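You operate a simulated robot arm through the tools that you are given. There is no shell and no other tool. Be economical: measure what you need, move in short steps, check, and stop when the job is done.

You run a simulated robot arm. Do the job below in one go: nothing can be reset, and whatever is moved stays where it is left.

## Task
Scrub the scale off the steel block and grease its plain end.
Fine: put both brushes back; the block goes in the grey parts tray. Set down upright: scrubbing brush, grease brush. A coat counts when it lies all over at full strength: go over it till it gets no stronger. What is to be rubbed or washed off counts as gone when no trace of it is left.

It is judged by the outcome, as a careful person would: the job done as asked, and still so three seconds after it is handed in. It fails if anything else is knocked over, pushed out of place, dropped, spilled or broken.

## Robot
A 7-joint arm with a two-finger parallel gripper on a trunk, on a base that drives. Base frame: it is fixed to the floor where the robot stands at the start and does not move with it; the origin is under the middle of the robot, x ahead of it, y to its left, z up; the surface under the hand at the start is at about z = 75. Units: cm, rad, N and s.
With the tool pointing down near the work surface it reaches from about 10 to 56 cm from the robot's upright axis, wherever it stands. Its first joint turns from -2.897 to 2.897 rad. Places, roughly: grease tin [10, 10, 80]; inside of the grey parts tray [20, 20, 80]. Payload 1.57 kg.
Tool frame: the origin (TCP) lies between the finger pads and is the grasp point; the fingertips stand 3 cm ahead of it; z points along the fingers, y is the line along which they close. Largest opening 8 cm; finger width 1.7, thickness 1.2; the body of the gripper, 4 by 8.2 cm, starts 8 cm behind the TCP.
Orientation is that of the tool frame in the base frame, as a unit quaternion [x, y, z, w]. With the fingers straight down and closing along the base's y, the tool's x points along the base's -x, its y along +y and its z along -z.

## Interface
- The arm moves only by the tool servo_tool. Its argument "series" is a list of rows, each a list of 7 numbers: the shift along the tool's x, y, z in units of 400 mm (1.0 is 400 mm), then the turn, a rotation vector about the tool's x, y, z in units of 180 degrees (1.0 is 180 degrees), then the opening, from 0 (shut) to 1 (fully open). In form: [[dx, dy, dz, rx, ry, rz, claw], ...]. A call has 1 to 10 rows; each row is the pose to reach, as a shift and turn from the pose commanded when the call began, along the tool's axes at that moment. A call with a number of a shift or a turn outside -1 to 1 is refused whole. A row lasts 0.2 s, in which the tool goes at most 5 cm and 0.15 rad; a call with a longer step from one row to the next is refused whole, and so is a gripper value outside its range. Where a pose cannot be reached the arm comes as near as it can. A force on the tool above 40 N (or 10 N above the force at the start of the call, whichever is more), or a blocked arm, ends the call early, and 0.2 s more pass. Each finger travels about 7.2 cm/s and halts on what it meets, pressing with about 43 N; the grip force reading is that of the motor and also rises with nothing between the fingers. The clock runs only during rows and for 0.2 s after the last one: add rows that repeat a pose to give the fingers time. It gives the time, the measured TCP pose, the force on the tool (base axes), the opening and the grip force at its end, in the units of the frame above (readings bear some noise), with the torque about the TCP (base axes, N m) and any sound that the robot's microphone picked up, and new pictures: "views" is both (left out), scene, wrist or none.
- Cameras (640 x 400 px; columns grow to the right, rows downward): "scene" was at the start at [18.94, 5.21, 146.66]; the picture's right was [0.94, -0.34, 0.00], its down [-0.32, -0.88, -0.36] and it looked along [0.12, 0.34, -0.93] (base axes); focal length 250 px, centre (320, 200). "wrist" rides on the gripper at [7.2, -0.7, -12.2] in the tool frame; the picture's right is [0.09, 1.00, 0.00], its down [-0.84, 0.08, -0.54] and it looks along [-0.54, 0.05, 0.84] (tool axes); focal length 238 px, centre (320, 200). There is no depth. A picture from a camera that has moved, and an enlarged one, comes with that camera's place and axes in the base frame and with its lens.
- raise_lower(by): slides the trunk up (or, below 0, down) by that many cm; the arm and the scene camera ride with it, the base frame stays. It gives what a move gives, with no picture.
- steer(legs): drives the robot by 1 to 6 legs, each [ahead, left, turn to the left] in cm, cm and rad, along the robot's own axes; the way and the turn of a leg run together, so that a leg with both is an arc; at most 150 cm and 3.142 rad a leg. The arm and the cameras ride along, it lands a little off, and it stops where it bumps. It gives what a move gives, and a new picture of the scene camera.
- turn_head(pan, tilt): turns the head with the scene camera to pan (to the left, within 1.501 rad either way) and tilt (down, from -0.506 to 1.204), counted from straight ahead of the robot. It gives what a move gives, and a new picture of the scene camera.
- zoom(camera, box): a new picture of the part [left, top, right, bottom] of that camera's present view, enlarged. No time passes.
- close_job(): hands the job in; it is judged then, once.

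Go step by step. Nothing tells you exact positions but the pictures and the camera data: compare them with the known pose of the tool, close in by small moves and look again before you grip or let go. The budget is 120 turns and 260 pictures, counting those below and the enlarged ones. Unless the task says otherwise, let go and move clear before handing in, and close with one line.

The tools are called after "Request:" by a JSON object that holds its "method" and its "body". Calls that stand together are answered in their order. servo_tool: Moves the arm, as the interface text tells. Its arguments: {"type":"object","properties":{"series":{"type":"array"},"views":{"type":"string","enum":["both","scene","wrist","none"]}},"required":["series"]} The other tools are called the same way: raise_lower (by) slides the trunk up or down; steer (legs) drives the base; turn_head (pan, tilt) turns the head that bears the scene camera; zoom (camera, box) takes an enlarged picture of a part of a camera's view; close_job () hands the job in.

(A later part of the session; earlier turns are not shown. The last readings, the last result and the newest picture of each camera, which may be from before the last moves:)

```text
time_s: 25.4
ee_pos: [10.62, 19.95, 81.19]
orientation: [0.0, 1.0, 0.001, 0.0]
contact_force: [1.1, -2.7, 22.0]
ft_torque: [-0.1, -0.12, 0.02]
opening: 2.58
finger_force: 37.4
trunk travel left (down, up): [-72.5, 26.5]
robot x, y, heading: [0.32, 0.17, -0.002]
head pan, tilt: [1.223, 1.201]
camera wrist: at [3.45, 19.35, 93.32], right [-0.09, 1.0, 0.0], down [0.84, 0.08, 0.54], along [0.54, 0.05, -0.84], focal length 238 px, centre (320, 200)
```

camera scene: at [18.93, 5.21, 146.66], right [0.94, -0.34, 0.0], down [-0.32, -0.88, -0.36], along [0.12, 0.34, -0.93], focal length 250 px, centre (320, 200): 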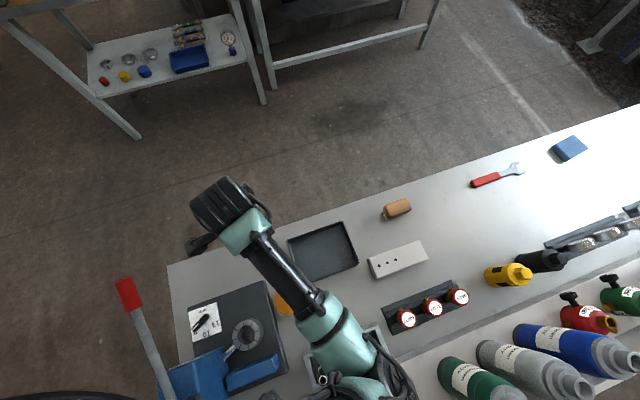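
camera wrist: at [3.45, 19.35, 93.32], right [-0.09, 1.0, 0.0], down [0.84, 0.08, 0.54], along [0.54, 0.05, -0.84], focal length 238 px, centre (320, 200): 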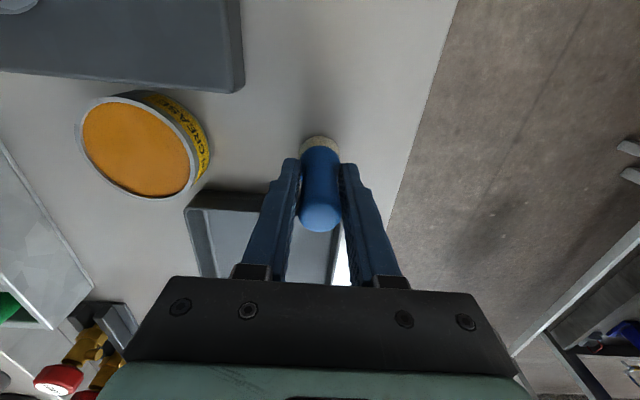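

The tips are riding on the flare (22 N vertical). I reopen, rise 0.8 cm and grip the straighter upper part.

Request:
{"method": "servo_tool", "body": {"series": [[0, 0, 0, 0, 0, 0, 0.6], [0, 0, -0.01, 0, 0, 0, 0.6], [0, 0, -0.02, 0, 0, 0, 0.5], [0, 0, -0.02, 0, 0, 0, 0.3], [0, 0, -0.02, 0, 0, 0, 0.1], [0, 0, -0.02, 0, 0, 0, 0.1], [0, 0, -0.02, 0, 0, 0, 0.1]], "views": "wrist"}}

Request:
{"method": "zoom", "body": {"camera": "wrist", "box": [240, 130, 400, 230]}}

```text
time_s: 27.0
ee_pos: [10.68, 20.15, 81.92]
orientation: [-0.001, 1.0, -0.001, -0.001]
contact_force: [-0.3, -1.1, -0.2]
ft_torque: [0.01, 0.0, 0.01]
opening: 2.22
finger_force: 35.1
trunk travel left (down, up): [-72.5, 26.5]
robot x, y, heading: [0.12, 0.02, 0.0]
head pan, tilt: [1.223, 1.201]
camera wrist: at [3.52, 19.41, 94.01], right [-0.09, 1.0, 0.0], down [0.84, 0.08, 0.54], along [0.54, 0.05, -0.84], focal length 238 px, centre (320, 200)
```

wrist: 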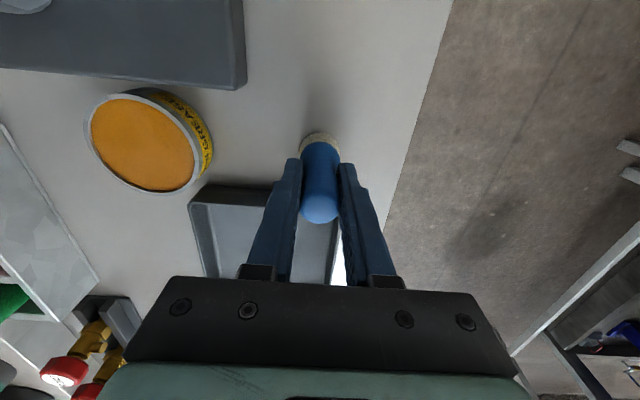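

```text
4.00 times, centred on (320, 180) of wrist
camera zoom: at [3.52, 19.41, 94.01], right [-0.09, 1.0, 0.0], down [0.84, 0.08, 0.54], along [0.54, 0.05, -0.84], focal length 953 px, centre (320, 280)
```

zoom: 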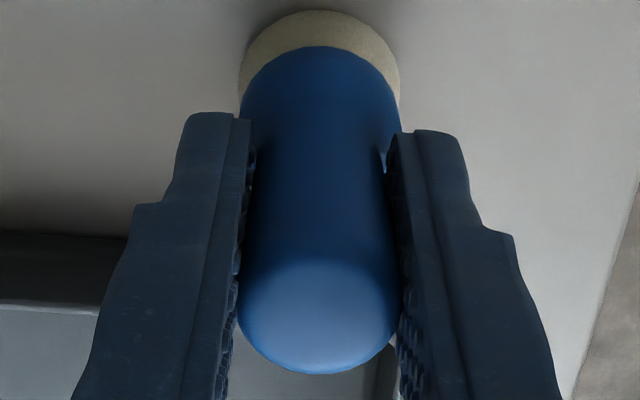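

Gripped at the knob with no side load (home TCP: 10.68, 20.05, 81.95). I lift and carry it over the tin at about (10.9, 7.9).

Request:
{"method": "servo_tool", "body": {"series": [[0, 0, -0.05, 0, 0, 0, 0.1], [0, 0, -0.15, 0, 0, 0, 0.1], [0, 0, -0.22, 0, 0, 0, 0.1], [0, -0.1, -0.22, 0, 0, 0, 0.1], [0, -0.2, -0.22, 0, 0, 0, 0.1], [-0.005, -0.3, -0.22, 0, 0, 0, 0.1], [-0.005, -0.3, -0.22, 0, 0, 0, 0.1]], "views": "both"}}

Request:
{"method": "zoom", "body": {"camera": "wrist", "box": [240, 80, 400, 180]}}

```text
time_s: 28.6
ee_pos: [14.25, 9.4, 92.08]
orientation: [0.001, 1.0, 0.0, 0.0]
contact_force: [0.1, 0.4, -0.7]
ft_torque: [-0.03, 0.03, 0.02]
opening: 2.21
finger_force: 34.7
out of reach, approached as far as the arm can: row 5, 6, 7
trunk travel left (down, up): [-72.5, 26.5]
robot x, y, heading: [-0.29, 0.2, 0.004]
head pan, tilt: [1.223, 1.201]
camera scene: at [18.96, 5.31, 146.65], right [0.94, -0.34, 0.0], down [-0.32, -0.88, -0.36], along [0.12, 0.34, -0.93], focal length 250 px, centre (320, 200)
camera wrist: at [7.14, 8.79, 104.26], right [-0.09, 1.0, 0.0], down [0.84, 0.08, 0.54], along [0.54, 0.05, -0.84], focal length 238 px, centre (320, 200)
```

scene: 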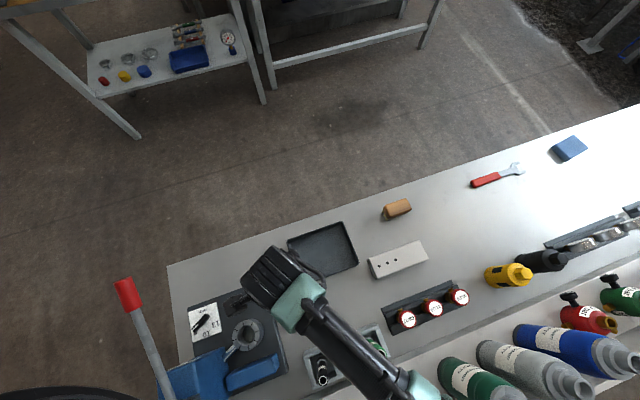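
wrist: 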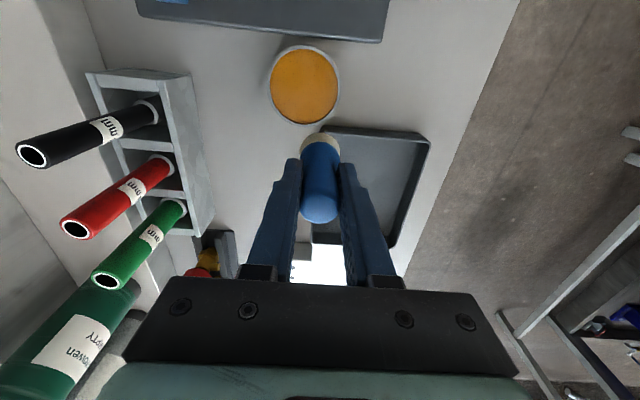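

```text
4.00 times, centred on (320, 130) of wrist
camera zoom: at [7.14, 8.79, 104.26], right [-0.09, 1.0, 0.0], down [0.84, 0.08, 0.54], along [0.54, 0.05, -0.84], focal length 953 px, centre (320, 480)
```

zoom: 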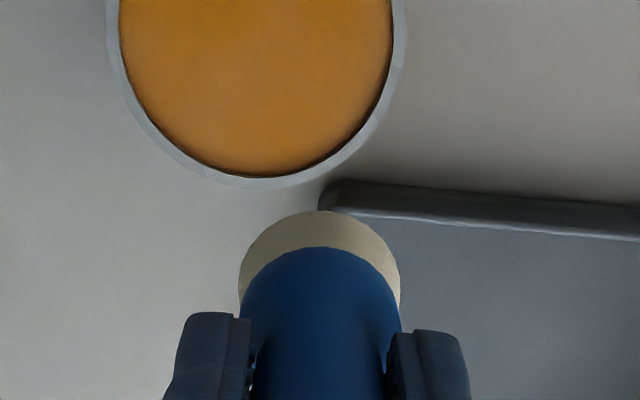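

The reach is limited this close at this height, so I raise the trunk to get a better arm posture for the tin.

Request:
{"method": "raise_lower", "body": {"by": 8}}

Request:
{"method": "servo_tool", "body": {"series": [[0, 0, 0.05, 0, 0, 0, 0.1], [0, 0, 0.1, 0, 0, 0, 0.1], [0, 0, 0.2, 0, 0, 0, 0.1], [0, 0, 0.2, 0, 0, 0, 0.1]], "views": "none"}}

```text
time_s: 29.8
ee_pos: [14.26, 9.33, 100.06]
orientation: [0.0, 1.0, -0.001, 0.0]
contact_force: [0.2, -1.0, 0.3]
ft_torque: [0.0, -0.02, -0.05]
opening: 2.21
finger_force: 35.3
trunk travel left (down, up): [-80.5, 18.5]
robot x, y, heading: [0.07, 0.06, -0.0]
head pan, tilt: [1.223, 1.201]
```

```text
time_s: 30.8
ee_pos: [17.34, 10.75, 93.42]
orientation: [0.0, 1.0, 0.0, 0.0]
contact_force: [0.4, 0.1, -1.5]
ft_torque: [-0.01, -0.02, 0.0]
opening: 2.2
finger_force: 34.8
out of reach, approached as far as the arm can: row 1, 2, 3, 4
trunk travel left (down, up): [-80.5, 18.5]
robot x, y, heading: [-0.01, -0.06, -0.002]
head pan, tilt: [1.223, 1.201]
```

Lower relative to the trunk makes it worse. I look around the robot to see whether lowering the trunk or driving a little is safe.

Request:
{"method": "turn_head", "body": {"pan": 1.5, "tilt": 0.7}}

Request:
{"method": "turn_head", "body": {"pan": -0.2, "tilt": 1.2}}

```text
time_s: 31.7
ee_pos: [17.23, 10.76, 93.49]
orientation: [0.0, 1.0, 0.0, 0.0]
contact_force: [-0.6, 0.5, 0.1]
ft_torque: [0.02, 0.01, 0.01]
opening: 2.22
finger_force: 35.5
trunk travel left (down, up): [-80.5, 18.5]
robot x, y, heading: [0.13, 0.33, -0.001]
head pan, tilt: [1.499, 0.7]
camera scene: at [17.65, 8.42, 158.25], right [1.0, -0.07, 0.0], down [-0.05, -0.64, -0.76], along [0.06, 0.76, -0.64], focal length 250 px, centre (320, 200)
```

scene: 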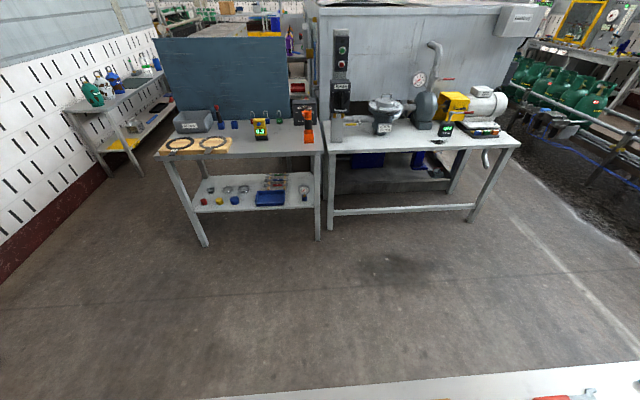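

```text
time_s: 33.4
ee_pos: [17.26, 10.67, 93.32]
orientation: [0.0, 1.0, -0.001, -0.001]
contact_force: [0.8, -0.2, -0.6]
ft_torque: [-0.01, 0.03, 0.01]
opening: 2.21
finger_force: 35.3
trunk travel left (down, up): [-80.5, 18.5]
robot x, y, heading: [0.31, -0.15, -0.001]
head pan, tilt: [-0.201, 1.201]
camera scene: at [22.52, -1.16, 154.66], right [-0.2, -0.98, 0.0], down [-0.91, 0.19, -0.36], along [0.36, -0.07, -0.93], focal length 250 px, centre (320, 200)
```

scene: 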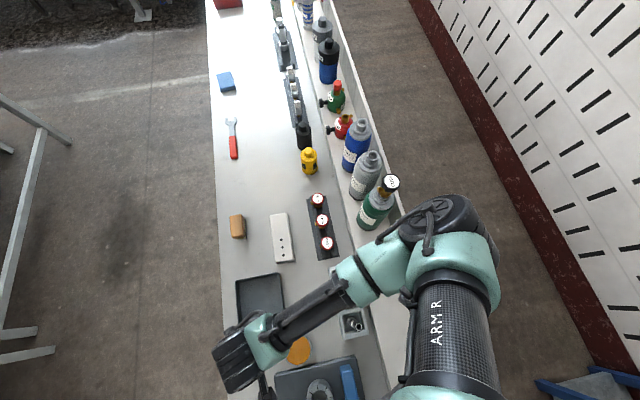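

The robot stands clear behind; a small drive back will bring the tin within comfortable reach. First I bring the hand forward and up so nothing is swept while driving.

Request:
{"method": "servo_tool", "body": {"series": [[-0.08, 0.03, -0.04, 0, 0, 0, 0.1], [-0.16, 0.06, -0.08, 0, 0, 0, 0.1], [-0.25, 0.1, -0.12, 0, 0, 0, 0.1], [-0.35, 0.13, -0.15, 0, 0, 0, 0.1], [-0.35, 0.13, -0.15, 0, 0, 0, 0.1]], "views": "scene"}}

```text
time_s: 34.6
ee_pos: [31.16, 15.67, 99.59]
orientation: [0.0, 1.0, 0.0, -0.001]
contact_force: [-0.8, 0.1, -1.2]
ft_torque: [0.0, 0.0, -0.01]
opening: 2.21
finger_force: 34.8
trunk travel left (down, up): [-80.5, 18.5]
robot x, y, heading: [-0.42, 0.04, -0.001]
head pan, tilt: [-0.201, 1.201]
camera scene: at [22.48, -1.18, 154.66], right [-0.2, -0.98, 0.0], down [-0.91, 0.19, -0.36], along [0.36, -0.07, -0.93], focal length 250 px, centre (320, 200)
```

scene: 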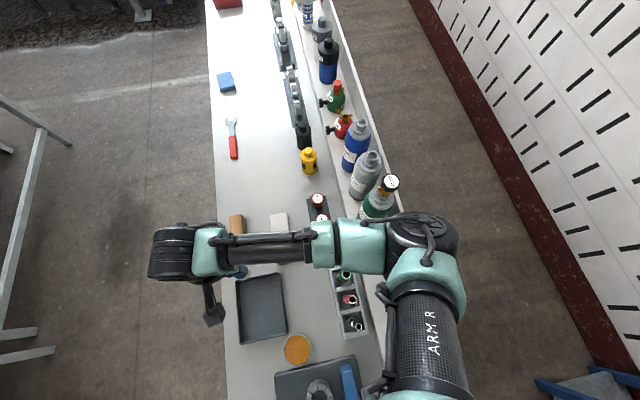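

Now a short drive: 8 cm back and 3 cm right.

Request:
{"method": "steer", "body": {"legs": [[-8, -3, 0]]}}

```text
time_s: 35.7
ee_pos: [23.14, 12.77, 99.56]
orientation: [0.0, 1.0, 0.0, 0.0]
contact_force: [-0.6, -0.4, -0.8]
ft_torque: [0.03, -0.03, 0.02]
opening: 2.23
finger_force: 35.1
trunk travel left (down, up): [-80.5, 18.5]
robot x, y, heading: [-8.08, -3.1, -0.0]
head pan, tilt: [-0.201, 1.201]
camera scene: at [14.55, -4.13, 154.66], right [-0.2, -0.98, 0.0], down [-0.91, 0.19, -0.36], along [0.36, -0.07, -0.93], focal length 250 px, centre (320, 200)
```

scene: 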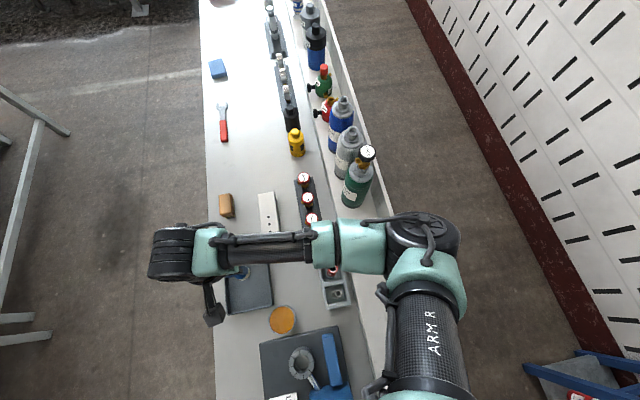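

Landed fine. I lower the trunk back and move over the tin.

Request:
{"method": "raise_lower", "body": {"by": -8}}

Request:
{"method": "turn_head", "body": {"pan": 1.0, "tilt": 1.2}}

Request:
{"method": "servo_tool", "body": {"series": [[0.08, -0.03, 0, 0, 0, 0, 0.1], [0.16, -0.06, 0, 0, 0, 0, 0.1], [0.23, -0.09, 0, 0, 0, 0, 0.1], [0.306, -0.122, 0, 0, 0, 0, 0.1], [0.306, -0.122, 0, 0, 0, 0, 0.1]], "views": "both"}}

```text
time_s: 36.9
ee_pos: [23.12, 12.77, 91.54]
orientation: [0.0, 1.0, -0.001, 0.001]
contact_force: [-0.5, -0.8, -1.1]
ft_torque: [0.01, -0.01, -0.01]
opening: 2.24
finger_force: 34.9
trunk travel left (down, up): [-72.5, 26.5]
robot x, y, heading: [-7.96, -3.3, -0.0]
head pan, tilt: [-0.201, 1.201]
```

```text
time_s: 38.3
ee_pos: [23.27, 12.73, 91.56]
orientation: [0.0, 1.0, 0.0, 0.0]
contact_force: [-0.1, 0.7, -1.7]
ft_torque: [0.01, 0.02, 0.0]
opening: 2.2
finger_force: 35.3
trunk travel left (down, up): [-72.5, 26.5]
robot x, y, heading: [-7.65, -2.56, -0.001]
head pan, tilt: [1.0, 1.201]
camera scene: at [12.13, 1.7, 146.66], right [0.84, -0.54, 0.0], down [-0.5, -0.78, -0.36], along [0.2, 0.3, -0.93], focal length 250 px, centre (320, 200)
```

scene: 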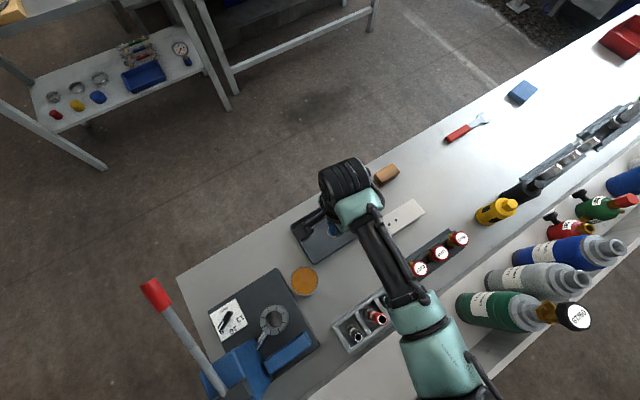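

```text
time_s: 39.5
ee_pos: [11.04, 7.97, 91.5]
orientation: [-0.001, 1.0, -0.001, 0.0]
contact_force: [0.2, 0.1, -1.2]
ft_torque: [-0.01, -0.01, 0.0]
opening: 2.24
finger_force: 35.3
trunk travel left (down, up): [-72.5, 26.5]
robot x, y, heading: [-7.84, -2.74, -0.0]
head pan, tilt: [1.0, 1.201]
camera scene: at [12.15, 1.72, 146.65], right [0.84, -0.54, 0.0], down [-0.5, -0.78, -0.36], along [0.2, 0.3, -0.93], focal length 250 px, centre (320, 200)
camera wrist: at [3.74, 7.32, 103.68], right [-0.09, 1.0, 0.0], down [0.84, 0.08, 0.54], along [0.54, 0.05, -0.84], focal length 238 px, centre (320, 200)
```

scene: 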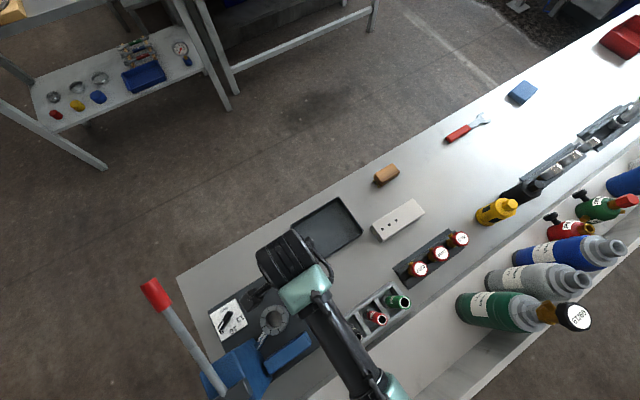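
wrist: 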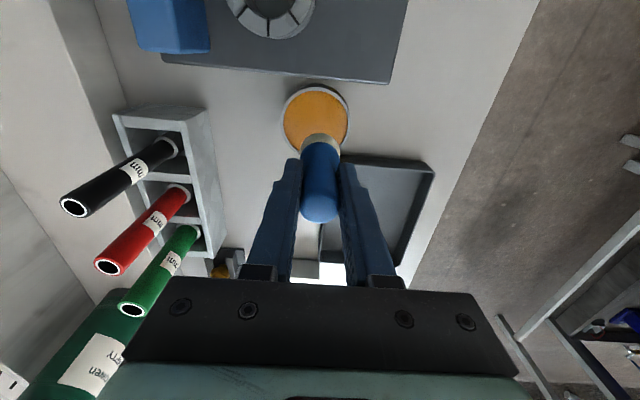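

I'm over the tin; tin centre looks to be (10.4, 7.5). I adjust and lower to just above the rim.

Request:
{"method": "servo_tool", "body": {"series": [[0.015, -0.011, 0.03, 0, 0, 0, 0.1], [0.015, -0.011, 0.08, 0, 0, 0, 0.1], [0.015, -0.011, 0.125, 0, 0, 0, 0.1], [0.015, -0.011, 0.125, 0, 0, 0, 0.1]], "views": "wrist"}}

Request:
{"method": "zoom", "body": {"camera": "wrist", "box": [240, 80, 400, 180]}}

```text
time_s: 40.5
ee_pos: [10.33, 7.46, 86.69]
orientation: [0.0, 1.0, 0.0, 0.0]
contact_force: [-1.3, -0.5, -0.9]
ft_torque: [0.02, -0.05, 0.03]
opening: 2.19
finger_force: 34.9
trunk travel left (down, up): [-72.5, 26.5]
robot x, y, heading: [-7.72, -3.33, 0.001]
head pan, tilt: [1.0, 1.201]
camera wrist: at [3.12, 6.94, 98.74], right [-0.09, 1.0, 0.0], down [0.84, 0.08, 0.54], along [0.54, 0.05, -0.84], focal length 238 px, centre (320, 200)
```

wrist: 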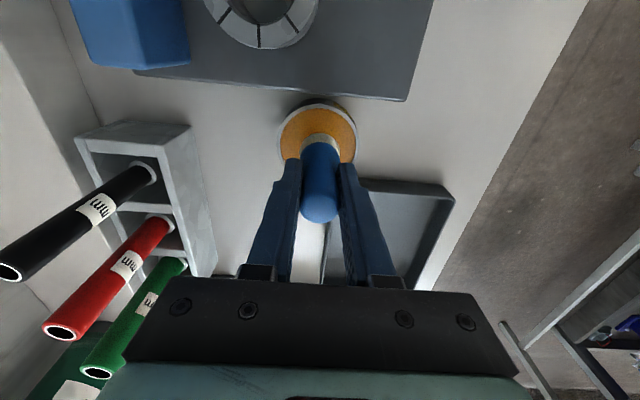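

```text
4.00 times, centred on (320, 130) of wrist
camera zoom: at [3.12, 6.94, 98.74], right [-0.09, 1.0, 0.0], down [0.84, 0.08, 0.54], along [0.54, 0.05, -0.84], focal length 953 px, centre (320, 480)
```

zoom: 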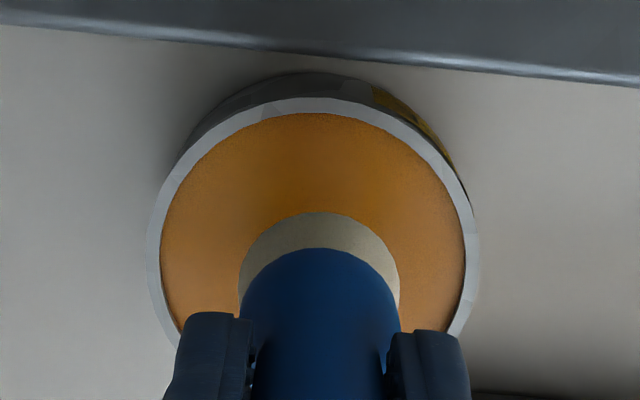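

Centred. I lower slowly into the grease.

Request:
{"method": "servo_tool", "body": {"series": [[0, 0, 0.03, 0, 0, 0, 0.1], [0, 0, 0.04, 0, 0, 0, 0.1], [0, 0, 0.05, 0, 0, 0, 0.1], [0, 0, 0.056, 0, 0, 0, 0.1], [0, 0, 0.06, 0, 0, 0, 0.1], [0, 0, 0.06, 0, 0, 0, 0.1]], "views": "wrist"}}

Request:
{"method": "zoom", "body": {"camera": "wrist", "box": [240, 80, 400, 180]}}

```text
time_s: 41.6
ee_pos: [10.37, 7.4, 84.54]
orientation: [-0.001, 1.0, 0.001, 0.001]
contact_force: [-1.4, -4.9, 19.9]
ft_torque: [-0.26, 0.06, -0.02]
opening: 2.21
finger_force: 35.7
trunk travel left (down, up): [-72.5, 26.5]
robot x, y, heading: [-7.89, -3.11, 0.005]
head pan, tilt: [1.0, 1.201]
stopped in row 5: the force on the tool passed its limit at 44 N (the readings are from after the stop); the commanded pose is now the measured one
camera wrist: at [3.14, 6.9, 96.61], right [-0.09, 1.0, 0.0], down [0.84, 0.08, 0.54], along [0.54, 0.05, -0.84], focal length 238 px, centre (320, 200)
```

wrist: 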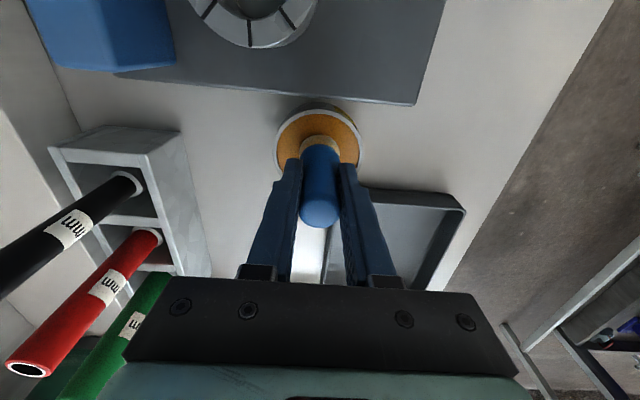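

```text
4.00 times, centred on (320, 130) of wrist
camera zoom: at [3.14, 6.9, 96.61], right [-0.09, 1.0, 0.0], down [0.84, 0.08, 0.54], along [0.54, 0.05, -0.84], focal length 953 px, centre (320, 480)
```

zoom: 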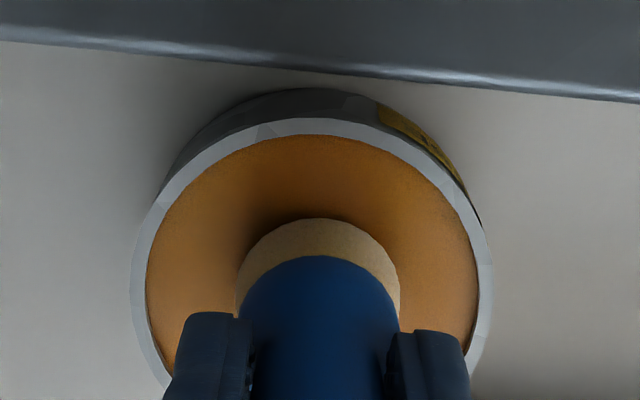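

The bristles took up grease (orange). Now I lift out and carry the brush above the plain end of the block.

Request:
{"method": "servo_tool", "body": {"series": [[0, 0, -0.05, 0, 0, 0, 0.1], [0, 0, -0.15, 0, 0, 0, 0.1], [-0.05, 0.03, -0.2, 0, 0, 0, 0.1], [-0.15, 0.05, -0.2, 0, 0, 0, 0.1], [-0.25, 0.05, -0.2, 0, 0, 0, 0.1], [-0.36, 0.05, -0.2, 0, 0, 0, 0.1], [-0.48, 0.05, -0.2, 0, 0, 0, 0.1], [-0.59, 0.03, -0.2, 0, 0, 0, 0.1], [-0.7, 0, -0.2, 0, 0, 0, 0.1], [-0.8, -0.005, -0.2, 0, 0, 0, 0.1]], "views": "both"}}

Request:
{"method": "zoom", "body": {"camera": "wrist", "box": [240, 80, 400, 180]}}

```text
time_s: 43.8
ee_pos: [42.35, 7.19, 92.46]
orientation: [-0.001, 1.0, 0.0, 0.0]
contact_force: [1.0, -0.5, -0.6]
ft_torque: [0.0, 0.04, 0.0]
opening: 2.23
finger_force: 35.1
trunk travel left (down, up): [-72.5, 26.5]
robot x, y, heading: [-8.17, -2.81, 0.0]
head pan, tilt: [1.0, 1.201]
camera scene: at [12.18, 1.74, 146.64], right [0.84, -0.54, 0.0], down [-0.5, -0.78, -0.36], along [0.2, 0.3, -0.93], focal length 250 px, centre (320, 200)
camera wrist: at [35.24, 6.57, 104.57], right [-0.09, 1.0, 0.0], down [0.84, 0.08, 0.54], along [0.54, 0.05, -0.84], focal length 238 px, centre (320, 200)
```

scene: 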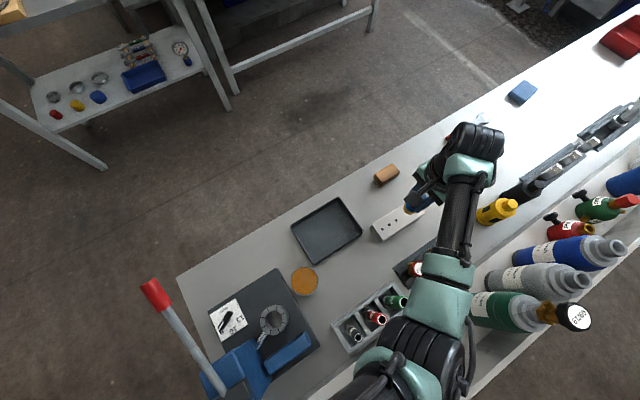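
wrist: 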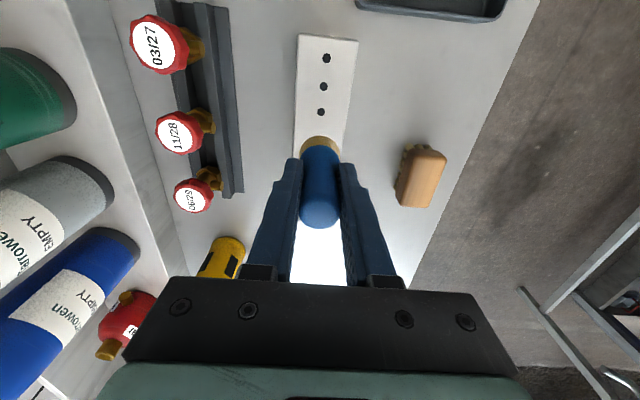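

```text
4.00 times, centred on (320, 130) of wrist
camera zoom: at [35.24, 6.57, 104.57], right [-0.09, 1.0, 0.0], down [0.84, 0.08, 0.54], along [0.54, 0.05, -0.84], focal length 953 px, centre (320, 480)
```

zoom: 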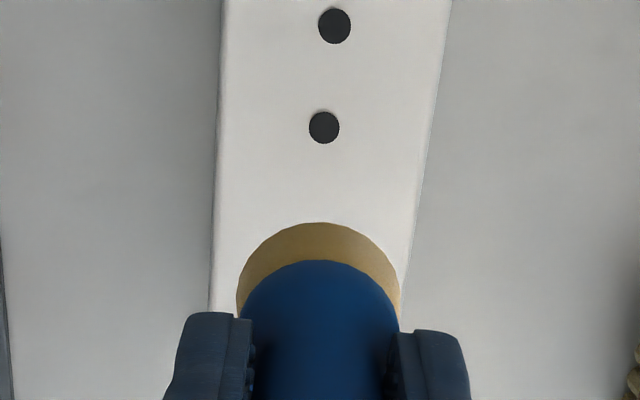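

The brush is loaded. I go over the plain end (x≈45.5) and approach the surface.

Request:
{"method": "servo_tool", "body": {"series": [[-0.079, -0.002, 0.05, 0, 0, 0, 0.1], [-0.079, -0.002, 0.11, 0, 0, 0, 0.1], [-0.079, -0.002, 0.145, 0, 0, 0, 0.1], [-0.079, -0.002, 0.155, 0, 0, 0, 0.1], [-0.079, -0.002, 0.155, 0, 0, 0, 0.1]], "views": "wrist"}}

Request:
{"method": "zoom", "body": {"camera": "wrist", "box": [240, 80, 400, 180]}}

```text
time_s: 45.0
ee_pos: [45.56, 7.08, 86.14]
orientation: [-0.001, 1.0, 0.002, 0.001]
contact_force: [-0.4, -0.7, -0.9]
ft_torque: [-0.01, 0.02, -0.04]
opening: 2.21
finger_force: 34.5
trunk travel left (down, up): [-72.5, 26.5]
robot x, y, heading: [-7.7, -2.95, -0.003]
head pan, tilt: [1.0, 1.201]
camera wrist: at [38.39, 6.61, 98.26], right [-0.09, 1.0, 0.0], down [0.84, 0.08, 0.54], along [0.54, 0.05, -0.84], focal length 238 px, centre (320, 200)
```

wrist: 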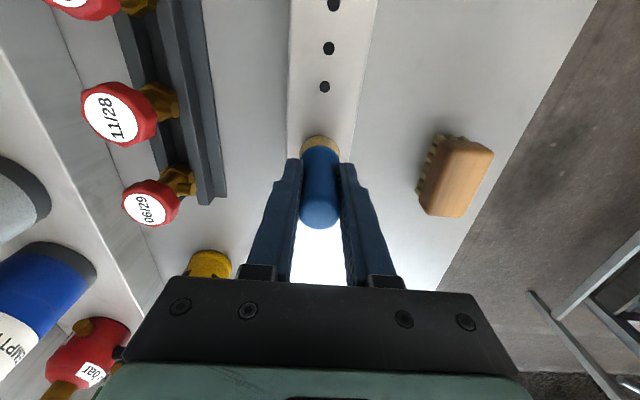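

```text
4.00 times, centred on (320, 130) of wrist
camera zoom: at [38.39, 6.61, 98.26], right [-0.09, 1.0, 0.0], down [0.84, 0.08, 0.54], along [0.54, 0.05, -0.84], focal length 953 px, centre (320, 480)
```

zoom: 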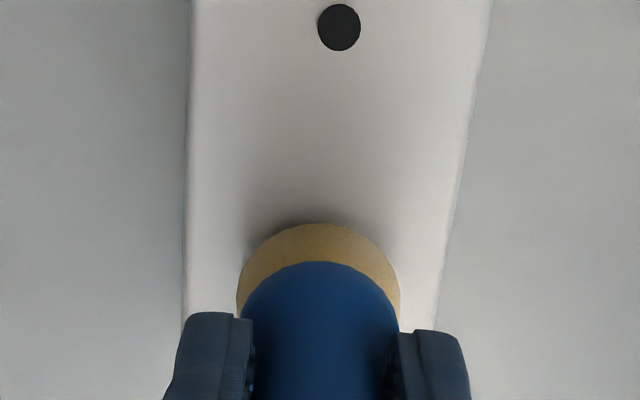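

Reachable. I touch down in small steps.

Request:
{"method": "servo_tool", "body": {"series": [[0, 0, 0.004, 0, 0, 0, 0.1], [0, 0, 0.008, 0, 0, 0, 0.1], [0, 0, 0.01, 0, 0, 0, 0.1], [0, 0, 0.01, 0, 0, 0, 0.1]], "views": "none"}}

```text
time_s: 46.0
ee_pos: [45.52, 7.35, 85.79]
orientation: [-0.001, 1.0, 0.0, 0.0]
contact_force: [-0.3, 0.1, -0.7]
ft_torque: [0.0, -0.05, 0.01]
opening: 2.21
finger_force: 34.8
trunk travel left (down, up): [-72.5, 26.5]
robot x, y, heading: [-8.43, -2.78, 0.002]
head pan, tilt: [1.0, 1.201]
```

Request:
{"method": "servo_tool", "body": {"series": [[0, 0, 0.004, 0, 0, 0, 0.1], [0, 0, 0.007, 0, 0, 0, 0.1], [0, 0, 0.007, 0, 0, 0, 0.1]], "views": "none"}}

```text
time_s: 46.8
ee_pos: [45.58, 7.39, 85.65]
orientation: [-0.001, 1.0, 0.001, 0.001]
contact_force: [0.3, -0.6, -1.0]
ft_torque: [-0.01, 0.0, 0.02]
opening: 2.21
finger_force: 35.1
trunk travel left (down, up): [-72.5, 26.5]
robot x, y, heading: [-7.94, -2.83, 0.0]
head pan, tilt: [1.0, 1.201]
```

Request:
{"method": "servo_tool", "body": {"series": [[0, 0, 0.004, 0, 0, 0, 0.1], [0, 0, 0.007, 0, 0, 0, 0.1], [0, 0, 0.007, 0, 0, 0, 0.1]], "views": "none"}}

```text
time_s: 47.6
ee_pos: [45.55, 7.38, 85.51]
orientation: [0.0, 1.0, 0.0, 0.003]
contact_force: [-3.9, 0.0, 13.5]
ft_torque: [-0.04, 0.26, -0.02]
opening: 2.23
finger_force: 35.2
trunk travel left (down, up): [-72.5, 26.5]
robot x, y, heading: [-8.03, -3.16, -0.005]
head pan, tilt: [1.0, 1.201]
```

Contact at 13 N. Now I spread strokes over the plain end.

Request:
{"method": "servo_tool", "body": {"series": [[-0.025, 0, 0, 0, 0, 0, 0.1], [-0.05, 0, 0, 0, 0, 0, 0.1], [-0.05, 0.015, 0, 0, 0, 0, 0.1], [-0.05, 0.027, 0, 0, 0, 0, 0.1], [-0.02, 0.027, 0, 0, 0, 0, 0.1], [0.01, 0.027, 0, 0, 0, 0, 0.1], [0.035, 0.027, 0, 0, 0, 0, 0.1], [0.035, 0, 0, 0, 0, 0, 0.1], [0.01, 0, 0, 0, 0, 0, 0.1], [-0.02, 0, 0, 0, 0, 0, 0.1]], "views": "wrist"}}

Request:
{"method": "zoom", "body": {"camera": "wrist", "box": [240, 80, 400, 180]}}

```text
time_s: 49.8
ee_pos: [46.08, 7.26, 85.5]
orientation: [0.0, 1.0, 0.0, 0.001]
contact_force: [-6.0, -1.9, 22.2]
ft_torque: [-0.11, 0.37, 0.03]
opening: 2.22
finger_force: 35.0
trunk travel left (down, up): [-72.5, 26.5]
robot x, y, heading: [-7.95, -3.31, 0.002]
head pan, tilt: [1.0, 1.201]
camera wrist: at [38.95, 6.66, 97.59], right [-0.09, 1.0, 0.0], down [0.84, 0.08, 0.54], along [0.54, 0.05, -0.84], focal length 238 px, centre (320, 200)
```

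wrist: 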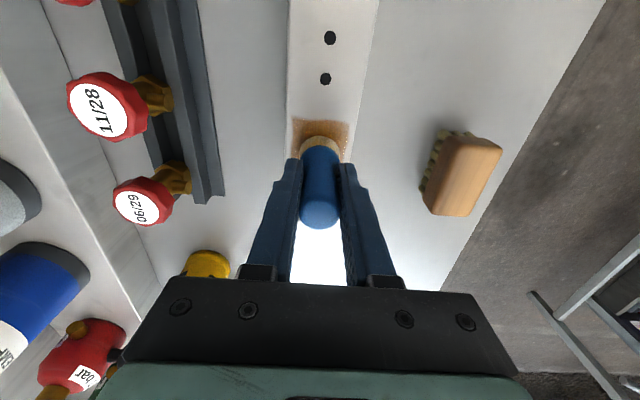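

```text
4.00 times, centred on (320, 130) of wrist
camera zoom: at [38.95, 6.66, 97.59], right [-0.09, 1.0, 0.0], down [0.84, 0.08, 0.54], along [0.54, 0.05, -0.84], focal length 953 px, centre (320, 480)
```

zoom: 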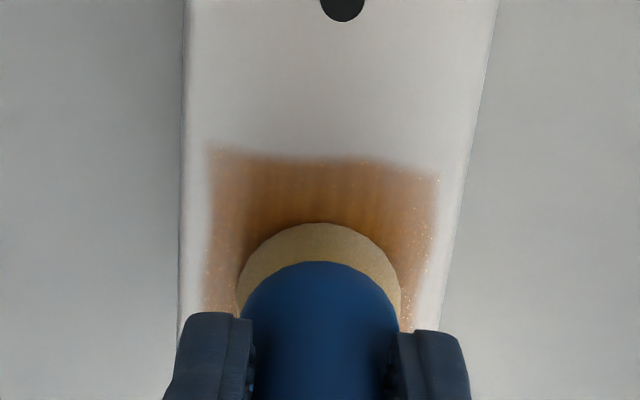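

Grease goes on within a rectangle from x≈43.5. I keep brushing, covering the other side and the far end.

Request:
{"method": "servo_tool", "body": {"series": [[-0.04, 0, 0, 0, 0, 0, 0.1], [-0.04, -0.02, 0, 0, 0, 0, 0.1], [-0.02, -0.03, 0, 0, 0, 0, 0.1], [0.01, -0.03, 0, 0, 0, 0, 0.1], [0.045, -0.03, 0, 0, 0, 0, 0.1], [0.045, -0.01, 0, 0, 0, 0, 0.1], [0.045, 0.01, 0, 0, 0, 0, 0.1], [0.045, 0.025, 0, 0, 0, 0, 0.1], [0.01, 0.025, 0, 0, 0, 0, 0.1], [-0.03, 0.025, 0, 0, 0, 0, 0.1]], "views": "none"}}

Request:
{"method": "servo_tool", "body": {"series": [[-0.01, -0.01, 0, 0, 0, 0, 0.1], [-0.01, -0.025, 0, 0, 0, 0, 0.1], [-0.01, -0.05, 0, 0, 0, 0, 0.1], [0.03, -0.05, 0, 0, 0, 0, 0.1], [0.07, -0.05, 0, 0, 0, 0, 0.1], [0.03, -0.025, 0, 0, 0, 0, 0.1], [0.01, -0.025, -0.03, 0, 0, 0, 0.1], [0.08, 0.02, -0.1, 0, 0, 0, 0.1], [0.16, 0.1, -0.12, 0, 0, 0, 0.1]], "views": "wrist"}}

Request:
{"method": "zoom", "body": {"camera": "wrist", "box": [190, 110, 350, 210]}}

Request:
{"method": "zoom", "body": {"camera": "scene", "box": [350, 180, 446, 240]}}

```text
time_s: 52.0
ee_pos: [47.44, 8.39, 85.43]
orientation: [-0.002, 1.0, 0.002, 0.002]
contact_force: [-6.3, 1.9, 20.2]
ft_torque: [0.02, 0.37, -0.01]
opening: 2.2
finger_force: 35.0
trunk travel left (down, up): [-72.5, 26.5]
robot x, y, heading: [-8.42, -2.55, -0.001]
head pan, tilt: [1.0, 1.201]
```

```text
time_s: 54.0
ee_pos: [41.25, 12.24, 90.08]
orientation: [-0.001, 1.0, 0.001, -0.001]
contact_force: [1.2, 0.5, -0.1]
ft_torque: [0.0, -0.03, 0.0]
opening: 2.23
finger_force: 35.3
trunk travel left (down, up): [-72.5, 26.5]
robot x, y, heading: [-8.28, -3.33, -0.003]
head pan, tilt: [1.0, 1.201]
camera wrist: at [33.98, 11.68, 102.18], right [-0.09, 1.0, 0.0], down [0.84, 0.08, 0.54], along [0.54, 0.05, -0.84], focal length 238 px, centre (320, 200)
```

wrist: 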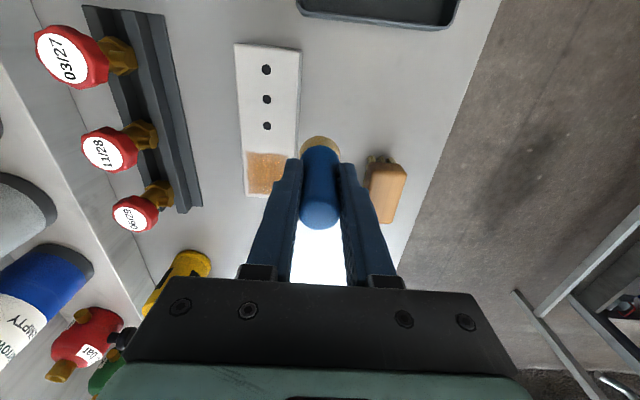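

```text
4.00 times, centred on (270, 160) of wrist
camera zoom: at [33.98, 11.68, 102.18], right [-0.09, 1.0, 0.0], down [0.84, 0.08, 0.54], along [0.54, 0.05, -0.84], focal length 953 px, centre (520, 360)
```

zoom: 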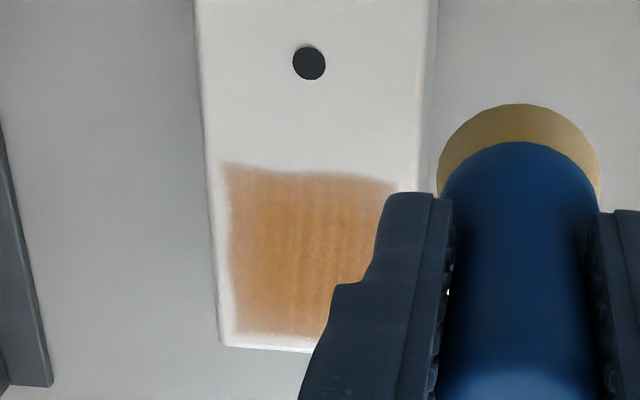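

```text
6.67 times, centred on (398, 210) of scene
camera zoom: at [12.16, 1.77, 146.64], right [0.84, -0.54, 0.0], down [-0.5, -0.78, -0.36], along [0.2, 0.3, -0.93], focal length 1669 px, centre (-200, 133)
```

zoom: 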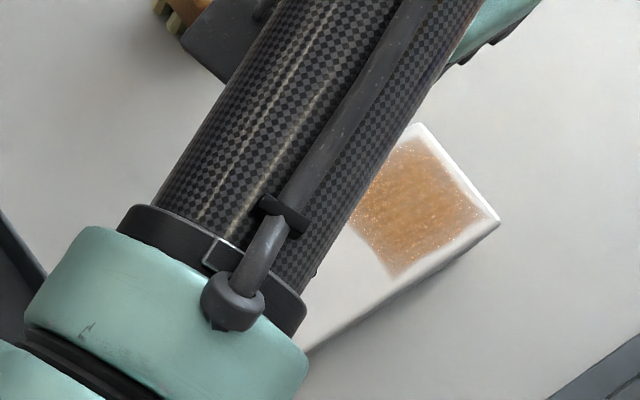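

The coat covers the rectangle but is still streaky; bristles look paler, so I reload from the tin.

Request:
{"method": "servo_tool", "body": {"series": [[0.1, 0, -0.04, 0, 0, 0, 0.1], [0.2, 0, -0.04, 0, 0, 0, 0.1], [0.3, 0, -0.04, 0, 0, 0, 0.1], [0.41, 0, -0.04, 0, 0, 0, 0.1], [0.52, -0.02, -0.04, 0, 0, 0, 0.1], [0.62, -0.06, -0.04, 0, 0, 0, 0.1], [0.7, -0.1, -0.04, 0, 0, 0, 0.1], [0.77, -0.12, -0.02, 0, 0, 0, 0.1], [0.77, -0.12, 0.05, 0, 0, 0, 0.1], [0.77, -0.12, 0.08, 0, 0, 0, 0.1]], "views": "wrist"}}

```text
time_s: 56.2
ee_pos: [10.28, 7.33, 86.84]
orientation: [0.0, 1.0, 0.001, 0.0]
contact_force: [0.5, 0.6, -1.0]
ft_torque: [0.0, 0.03, 0.02]
opening: 2.22
finger_force: 35.4
trunk travel left (down, up): [-72.5, 26.5]
robot x, y, heading: [-8.14, -3.15, 0.001]
head pan, tilt: [1.0, 1.201]
camera wrist: at [3.07, 6.79, 98.91], right [-0.09, 1.0, 0.0], down [0.84, 0.08, 0.54], along [0.54, 0.05, -0.84], focal length 238 px, centre (320, 200)
```

wrist: 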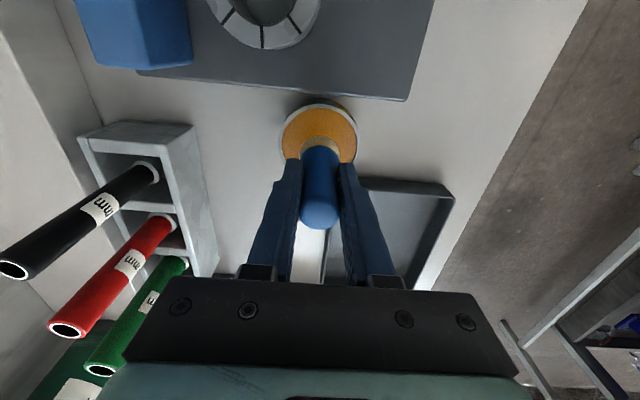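

Over the tin centre; I lower gently.

Request:
{"method": "servo_tool", "body": {"series": [[0, 0, 0.03, 0, 0, 0, 0.1], [0, 0, 0.05, 0, 0, 0, 0.1], [0, 0, 0.058, 0, 0, 0, 0.1], [0, 0, 0.061, 0, 0, 0, 0.1], [0, 0, 0.064, 0, 0, 0, 0.1]], "views": "wrist"}}

Request:
{"method": "zoom", "body": {"camera": "wrist", "box": [240, 80, 400, 180]}}

```text
time_s: 57.4
ee_pos: [10.32, 7.45, 84.62]
orientation: [-0.001, 1.0, 0.002, 0.003]
contact_force: [-7.1, -2.6, 34.4]
ft_torque: [-0.16, 0.35, 0.01]
opening: 2.23
finger_force: 35.0
trunk travel left (down, up): [-72.5, 26.5]
robot x, y, heading: [-8.05, -2.67, -0.0]
head pan, tilt: [1.0, 1.201]
camera wrist: at [3.02, 6.72, 96.6], right [-0.09, 1.0, 0.0], down [0.83, 0.08, 0.55], along [0.54, 0.05, -0.84], focal length 238 px, centre (320, 200)
```

wrist: 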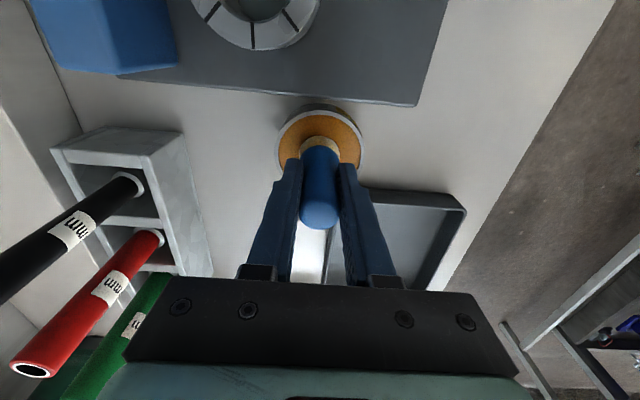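

```text
4.00 times, centred on (320, 130) of wrist
camera zoom: at [3.02, 6.72, 96.6], right [-0.09, 1.0, 0.0], down [0.83, 0.08, 0.55], along [0.54, 0.05, -0.84], focal length 953 px, centre (320, 480)
```

zoom: 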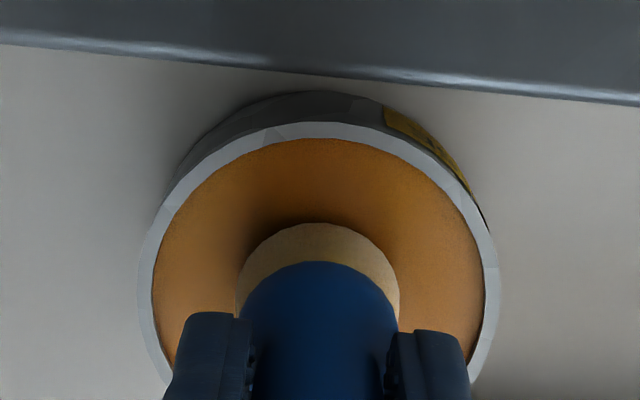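

Loaded again; back to the block.

Request:
{"method": "servo_tool", "body": {"series": [[0, 0, -0.05, 0, 0, 0, 0.1], [0, 0, -0.15, 0, 0, 0, 0.1], [-0.05, 0.03, -0.2, 0, 0, 0, 0.1], [-0.15, 0.05, -0.2, 0, 0, 0, 0.1], [-0.26, 0.05, -0.2, 0, 0, 0, 0.1], [-0.38, 0.05, -0.2, 0, 0, 0, 0.1], [-0.5, 0.05, -0.2, 0, 0, 0, 0.1], [-0.61, 0.03, -0.2, 0, 0, 0, 0.1], [-0.73, 0, -0.2, 0, 0, 0, 0.1], [-0.84, -0.005, -0.2, 0, 0, 0, 0.1]], "views": "wrist"}}

```text
time_s: 59.6
ee_pos: [44.03, 7.42, 92.31]
orientation: [0.0, 1.0, 0.001, 0.001]
contact_force: [0.1, -0.8, -1.5]
ft_torque: [0.01, 0.01, -0.03]
opening: 2.21
finger_force: 35.7
trunk travel left (down, up): [-72.5, 26.5]
robot x, y, heading: [-8.27, -2.66, 0.003]
head pan, tilt: [1.0, 1.201]
camera wrist: at [36.83, 6.75, 104.43], right [-0.09, 1.0, 0.0], down [0.84, 0.08, 0.54], along [0.54, 0.05, -0.84], focal length 238 px, centre (320, 200)
```

wrist: 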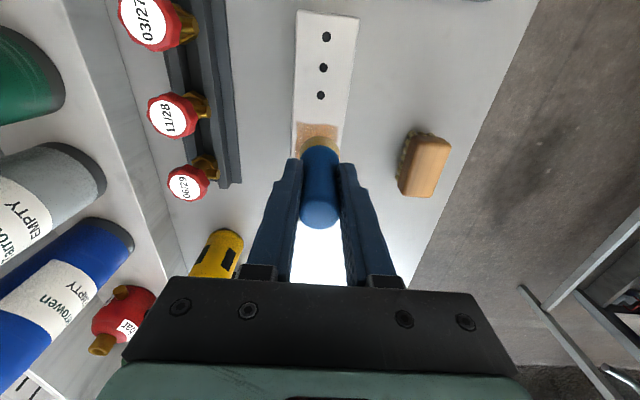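

Request:
{"method": "servo_tool", "body": {"series": [[-0.05, -0.003, 0.1, 0, 0, 0, 0.1], [-0.05, -0.003, 0.155, 0, 0, 0, 0.1], [-0.05, -0.003, 0.165, 0, 0, 0, 0.1], [-0.05, -0.003, 0.169, 0, 0, 0, 0.1], [-0.05, -0.003, 0.172, 0, 0, 0, 0.1]], "views": "none"}}

```text
time_s: 60.8
ee_pos: [45.96, 7.21, 85.48]
orientation: [0.0, 1.0, 0.001, 0.002]
contact_force: [0.1, -0.3, 4.9]
ft_torque: [0.01, 0.02, 0.0]
opening: 2.22
finger_force: 34.9
trunk travel left (down, up): [-72.5, 26.5]
robot x, y, heading: [-7.8, -3.09, 0.001]
head pan, tilt: [1.0, 1.201]
```

Light contact; press slightly and raster over the patch.

Request:
{"method": "servo_tool", "body": {"series": [[0, 0, 0.003, 0, 0, 0, 0.1], [0.038, 0, 0.003, 0, 0, 0, 0.1], [0.038, 0.025, 0.003, 0, 0, 0, 0.1], [0, 0.025, 0.003, 0, 0, 0, 0.1], [-0.038, 0.025, 0.003, 0, 0, 0, 0.1], [-0.038, 0, 0.003, 0, 0, 0, 0.1], [-0.038, -0.025, 0.003, 0, 0, 0, 0.1], [0, -0.025, 0.003, 0, 0, 0, 0.1], [0.038, -0.025, 0.003, 0, 0, 0, 0.1], [0.038, 0, 0.003, 0, 0, 0, 0.1]], "views": "none"}}

Request:
{"method": "servo_tool", "body": {"series": [[-0.02, 0, 0, 0, 0, 0, 0.1], [-0.05, 0, 0, 0, 0, 0, 0.1], [-0.076, 0, 0, 0, 0, 0, 0.1], [-0.076, 0.015, 0, 0, 0, 0, 0.1], [-0.04, 0.015, 0, 0, 0, 0, 0.1], [0, 0.015, 0, 0, 0, 0, 0.1], [0, -0.015, 0, 0, 0, 0, 0.1], [-0.04, -0.015, 0, 0, 0, 0, 0.1], [-0.076, -0.015, 0, 0, 0, 0, 0.1], [-0.04, 0, 0, 0, 0, 0, 0.1]], "views": "wrist"}}

Request:
{"method": "zoom", "body": {"camera": "wrist", "box": [240, 80, 400, 180]}}

```text
time_s: 63.0
ee_pos: [44.35, 7.1, 85.58]
orientation: [0.002, 1.0, 0.0, 0.001]
contact_force: [0.0, -6.1, 18.3]
ft_torque: [-0.3, -0.11, -0.05]
opening: 2.21
finger_force: 35.2
trunk travel left (down, up): [-72.5, 26.5]
robot x, y, heading: [-8.34, -2.67, -0.005]
head pan, tilt: [1.0, 1.201]
```

```text
time_s: 65.2
ee_pos: [46.3, 7.19, 85.46]
orientation: [0.0, 1.0, 0.0, 0.005]
contact_force: [6.6, -2.6, 18.9]
ft_torque: [-0.2, -0.36, 0.01]
opening: 2.22
finger_force: 35.1
trunk travel left (down, up): [-72.5, 26.5]
robot x, y, heading: [-8.1, -2.59, 0.005]
head pan, tilt: [1.0, 1.201]
camera wrist: at [38.88, 6.56, 97.57], right [-0.09, 1.0, 0.0], down [0.83, 0.08, 0.55], along [0.55, 0.05, -0.83], focal length 238 px, centre (320, 200)
```

wrist: 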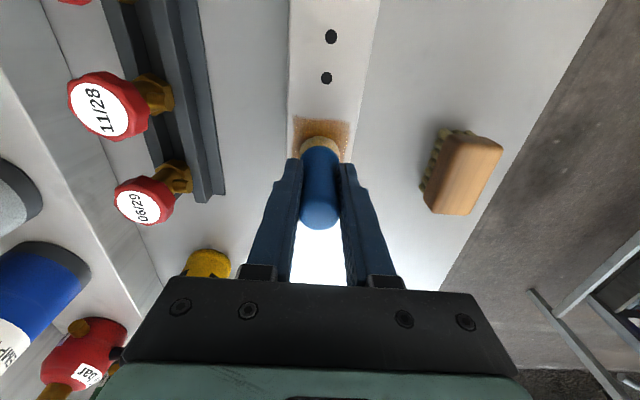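

```text
4.00 times, centred on (320, 130) of wrist
camera zoom: at [38.88, 6.56, 97.57], right [-0.09, 1.0, 0.0], down [0.83, 0.08, 0.55], along [0.55, 0.05, -0.83], focal length 953 px, centre (320, 480)
```

zoom: 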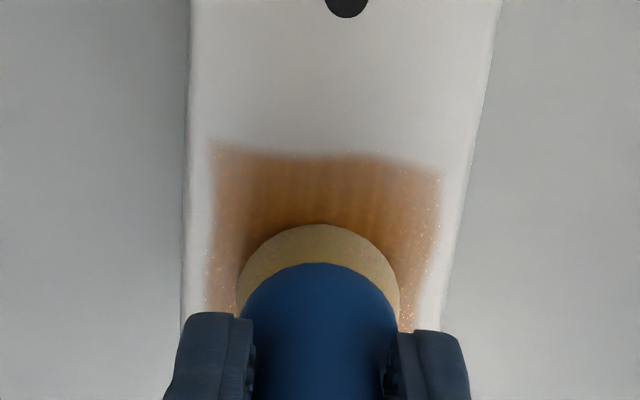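

It darkens; the rim still shows specks. More passes, including the edges, then a look.

Request:
{"method": "servo_tool", "body": {"series": [[0.02, 0.03, 0, 0, 0, 0, 0.1], [0.05, 0.035, 0, 0, 0, 0, 0.1], [0.02, 0.035, 0, 0, 0, 0, 0.1], [-0.02, 0.035, 0, 0, 0, 0, 0.1], [-0.045, 0.035, 0, 0, 0, 0, 0.1], [-0.045, 0, 0, 0, 0, 0, 0.1], [-0.045, -0.03, 0, 0, 0, 0, 0.1], [-0.01, -0.035, 0, 0, 0, 0, 0.1], [0.025, -0.035, 0, 0, 0, 0, 0.1], [0.05, -0.035, 0, 0, 0, 0, 0.1]], "views": "none"}}

Request:
{"method": "servo_tool", "body": {"series": [[0, 0.035, 0, 0, 0, 0, 0.1], [0, 0.07, 0, 0, 0, 0, 0.1], [-0.03, 0.07, 0, 0, 0, 0, 0.1], [-0.03, 0.035, 0, 0, 0, 0, 0.1], [-0.03, 0, 0, 0, 0, 0, 0.1], [-0.06, 0, 0, 0, 0, 0, 0.1], [-0.06, 0.035, 0, 0, 0, 0, 0.1], [-0.06, 0.07, 0, 0, 0, 0, 0.1], [-0.095, 0.07, 0, 0, 0, 0, 0.1], [-0.095, 0.02, 0, 0, 0, 0, 0.1]], "views": "none"}}

Request:
{"method": "servo_tool", "body": {"series": [[0, 0, -0.04, 0, 0, 0, 0.1], [0.06, 0.06, -0.1, 0, 0, 0, 0.1], [0.12, 0.12, -0.14, 0, 0, 0, 0.1], [0.2, 0.18, -0.14, 0, 0, 0, 0.1], [0.25, 0.22, -0.14, 0, 0, 0, 0.1]], "views": "wrist"}}

Request:
{"method": "zoom", "body": {"camera": "wrist", "box": [170, 120, 298, 200]}}

```text
time_s: 67.4
ee_pos: [44.27, 5.83, 85.57]
orientation: [0.0, 1.0, 0.0, 0.003]
contact_force: [5.6, -1.0, 17.6]
ft_torque: [-0.09, -0.46, -0.01]
opening: 2.21
finger_force: 34.9
trunk travel left (down, up): [-72.5, 26.5]
robot x, y, heading: [-7.94, -3.18, 0.009]
head pan, tilt: [1.0, 1.201]
```

```text
time_s: 69.6
ee_pos: [47.96, 6.82, 85.53]
orientation: [-0.001, 1.0, 0.002, 0.005]
contact_force: [3.4, 7.1, 20.0]
ft_torque: [0.24, -0.09, -0.02]
opening: 2.25
finger_force: 35.2
trunk travel left (down, up): [-72.5, 26.5]
robot x, y, heading: [-8.07, -3.27, -0.001]
head pan, tilt: [1.0, 1.201]
```

```text
time_s: 70.8
ee_pos: [37.66, 15.32, 90.93]
orientation: [-0.001, 1.0, 0.001, 0.001]
contact_force: [0.3, 0.4, 0.3]
ft_torque: [0.0, 0.02, 0.02]
opening: 2.22
finger_force: 34.9
trunk travel left (down, up): [-72.5, 26.5]
robot x, y, heading: [-8.08, -3.21, 0.002]
head pan, tilt: [1.0, 1.201]
camera wrist: at [30.52, 14.74, 103.03], right [-0.09, 1.0, 0.0], down [0.84, 0.08, 0.54], along [0.54, 0.05, -0.84], focal length 238 px, centre (320, 200)
```

wrist: 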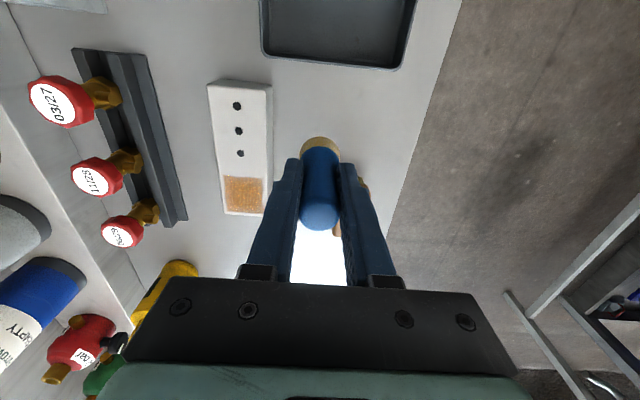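

```text
5.00 times, centred on (234, 160) of wrist
camera zoom: at [30.52, 14.74, 103.03], right [-0.09, 1.0, 0.0], down [0.84, 0.08, 0.54], along [0.54, 0.05, -0.84], focal length 1192 px, centre (750, 400)
```

zoom: 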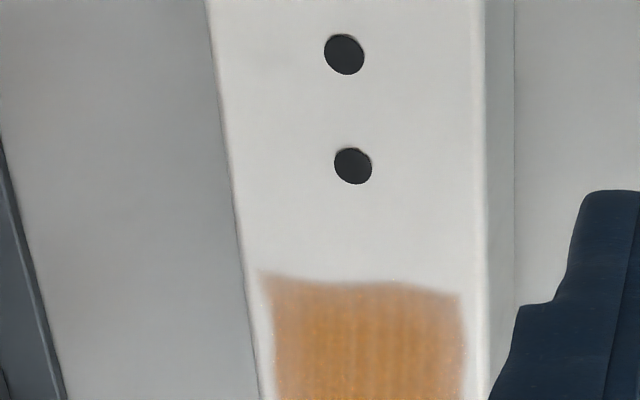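

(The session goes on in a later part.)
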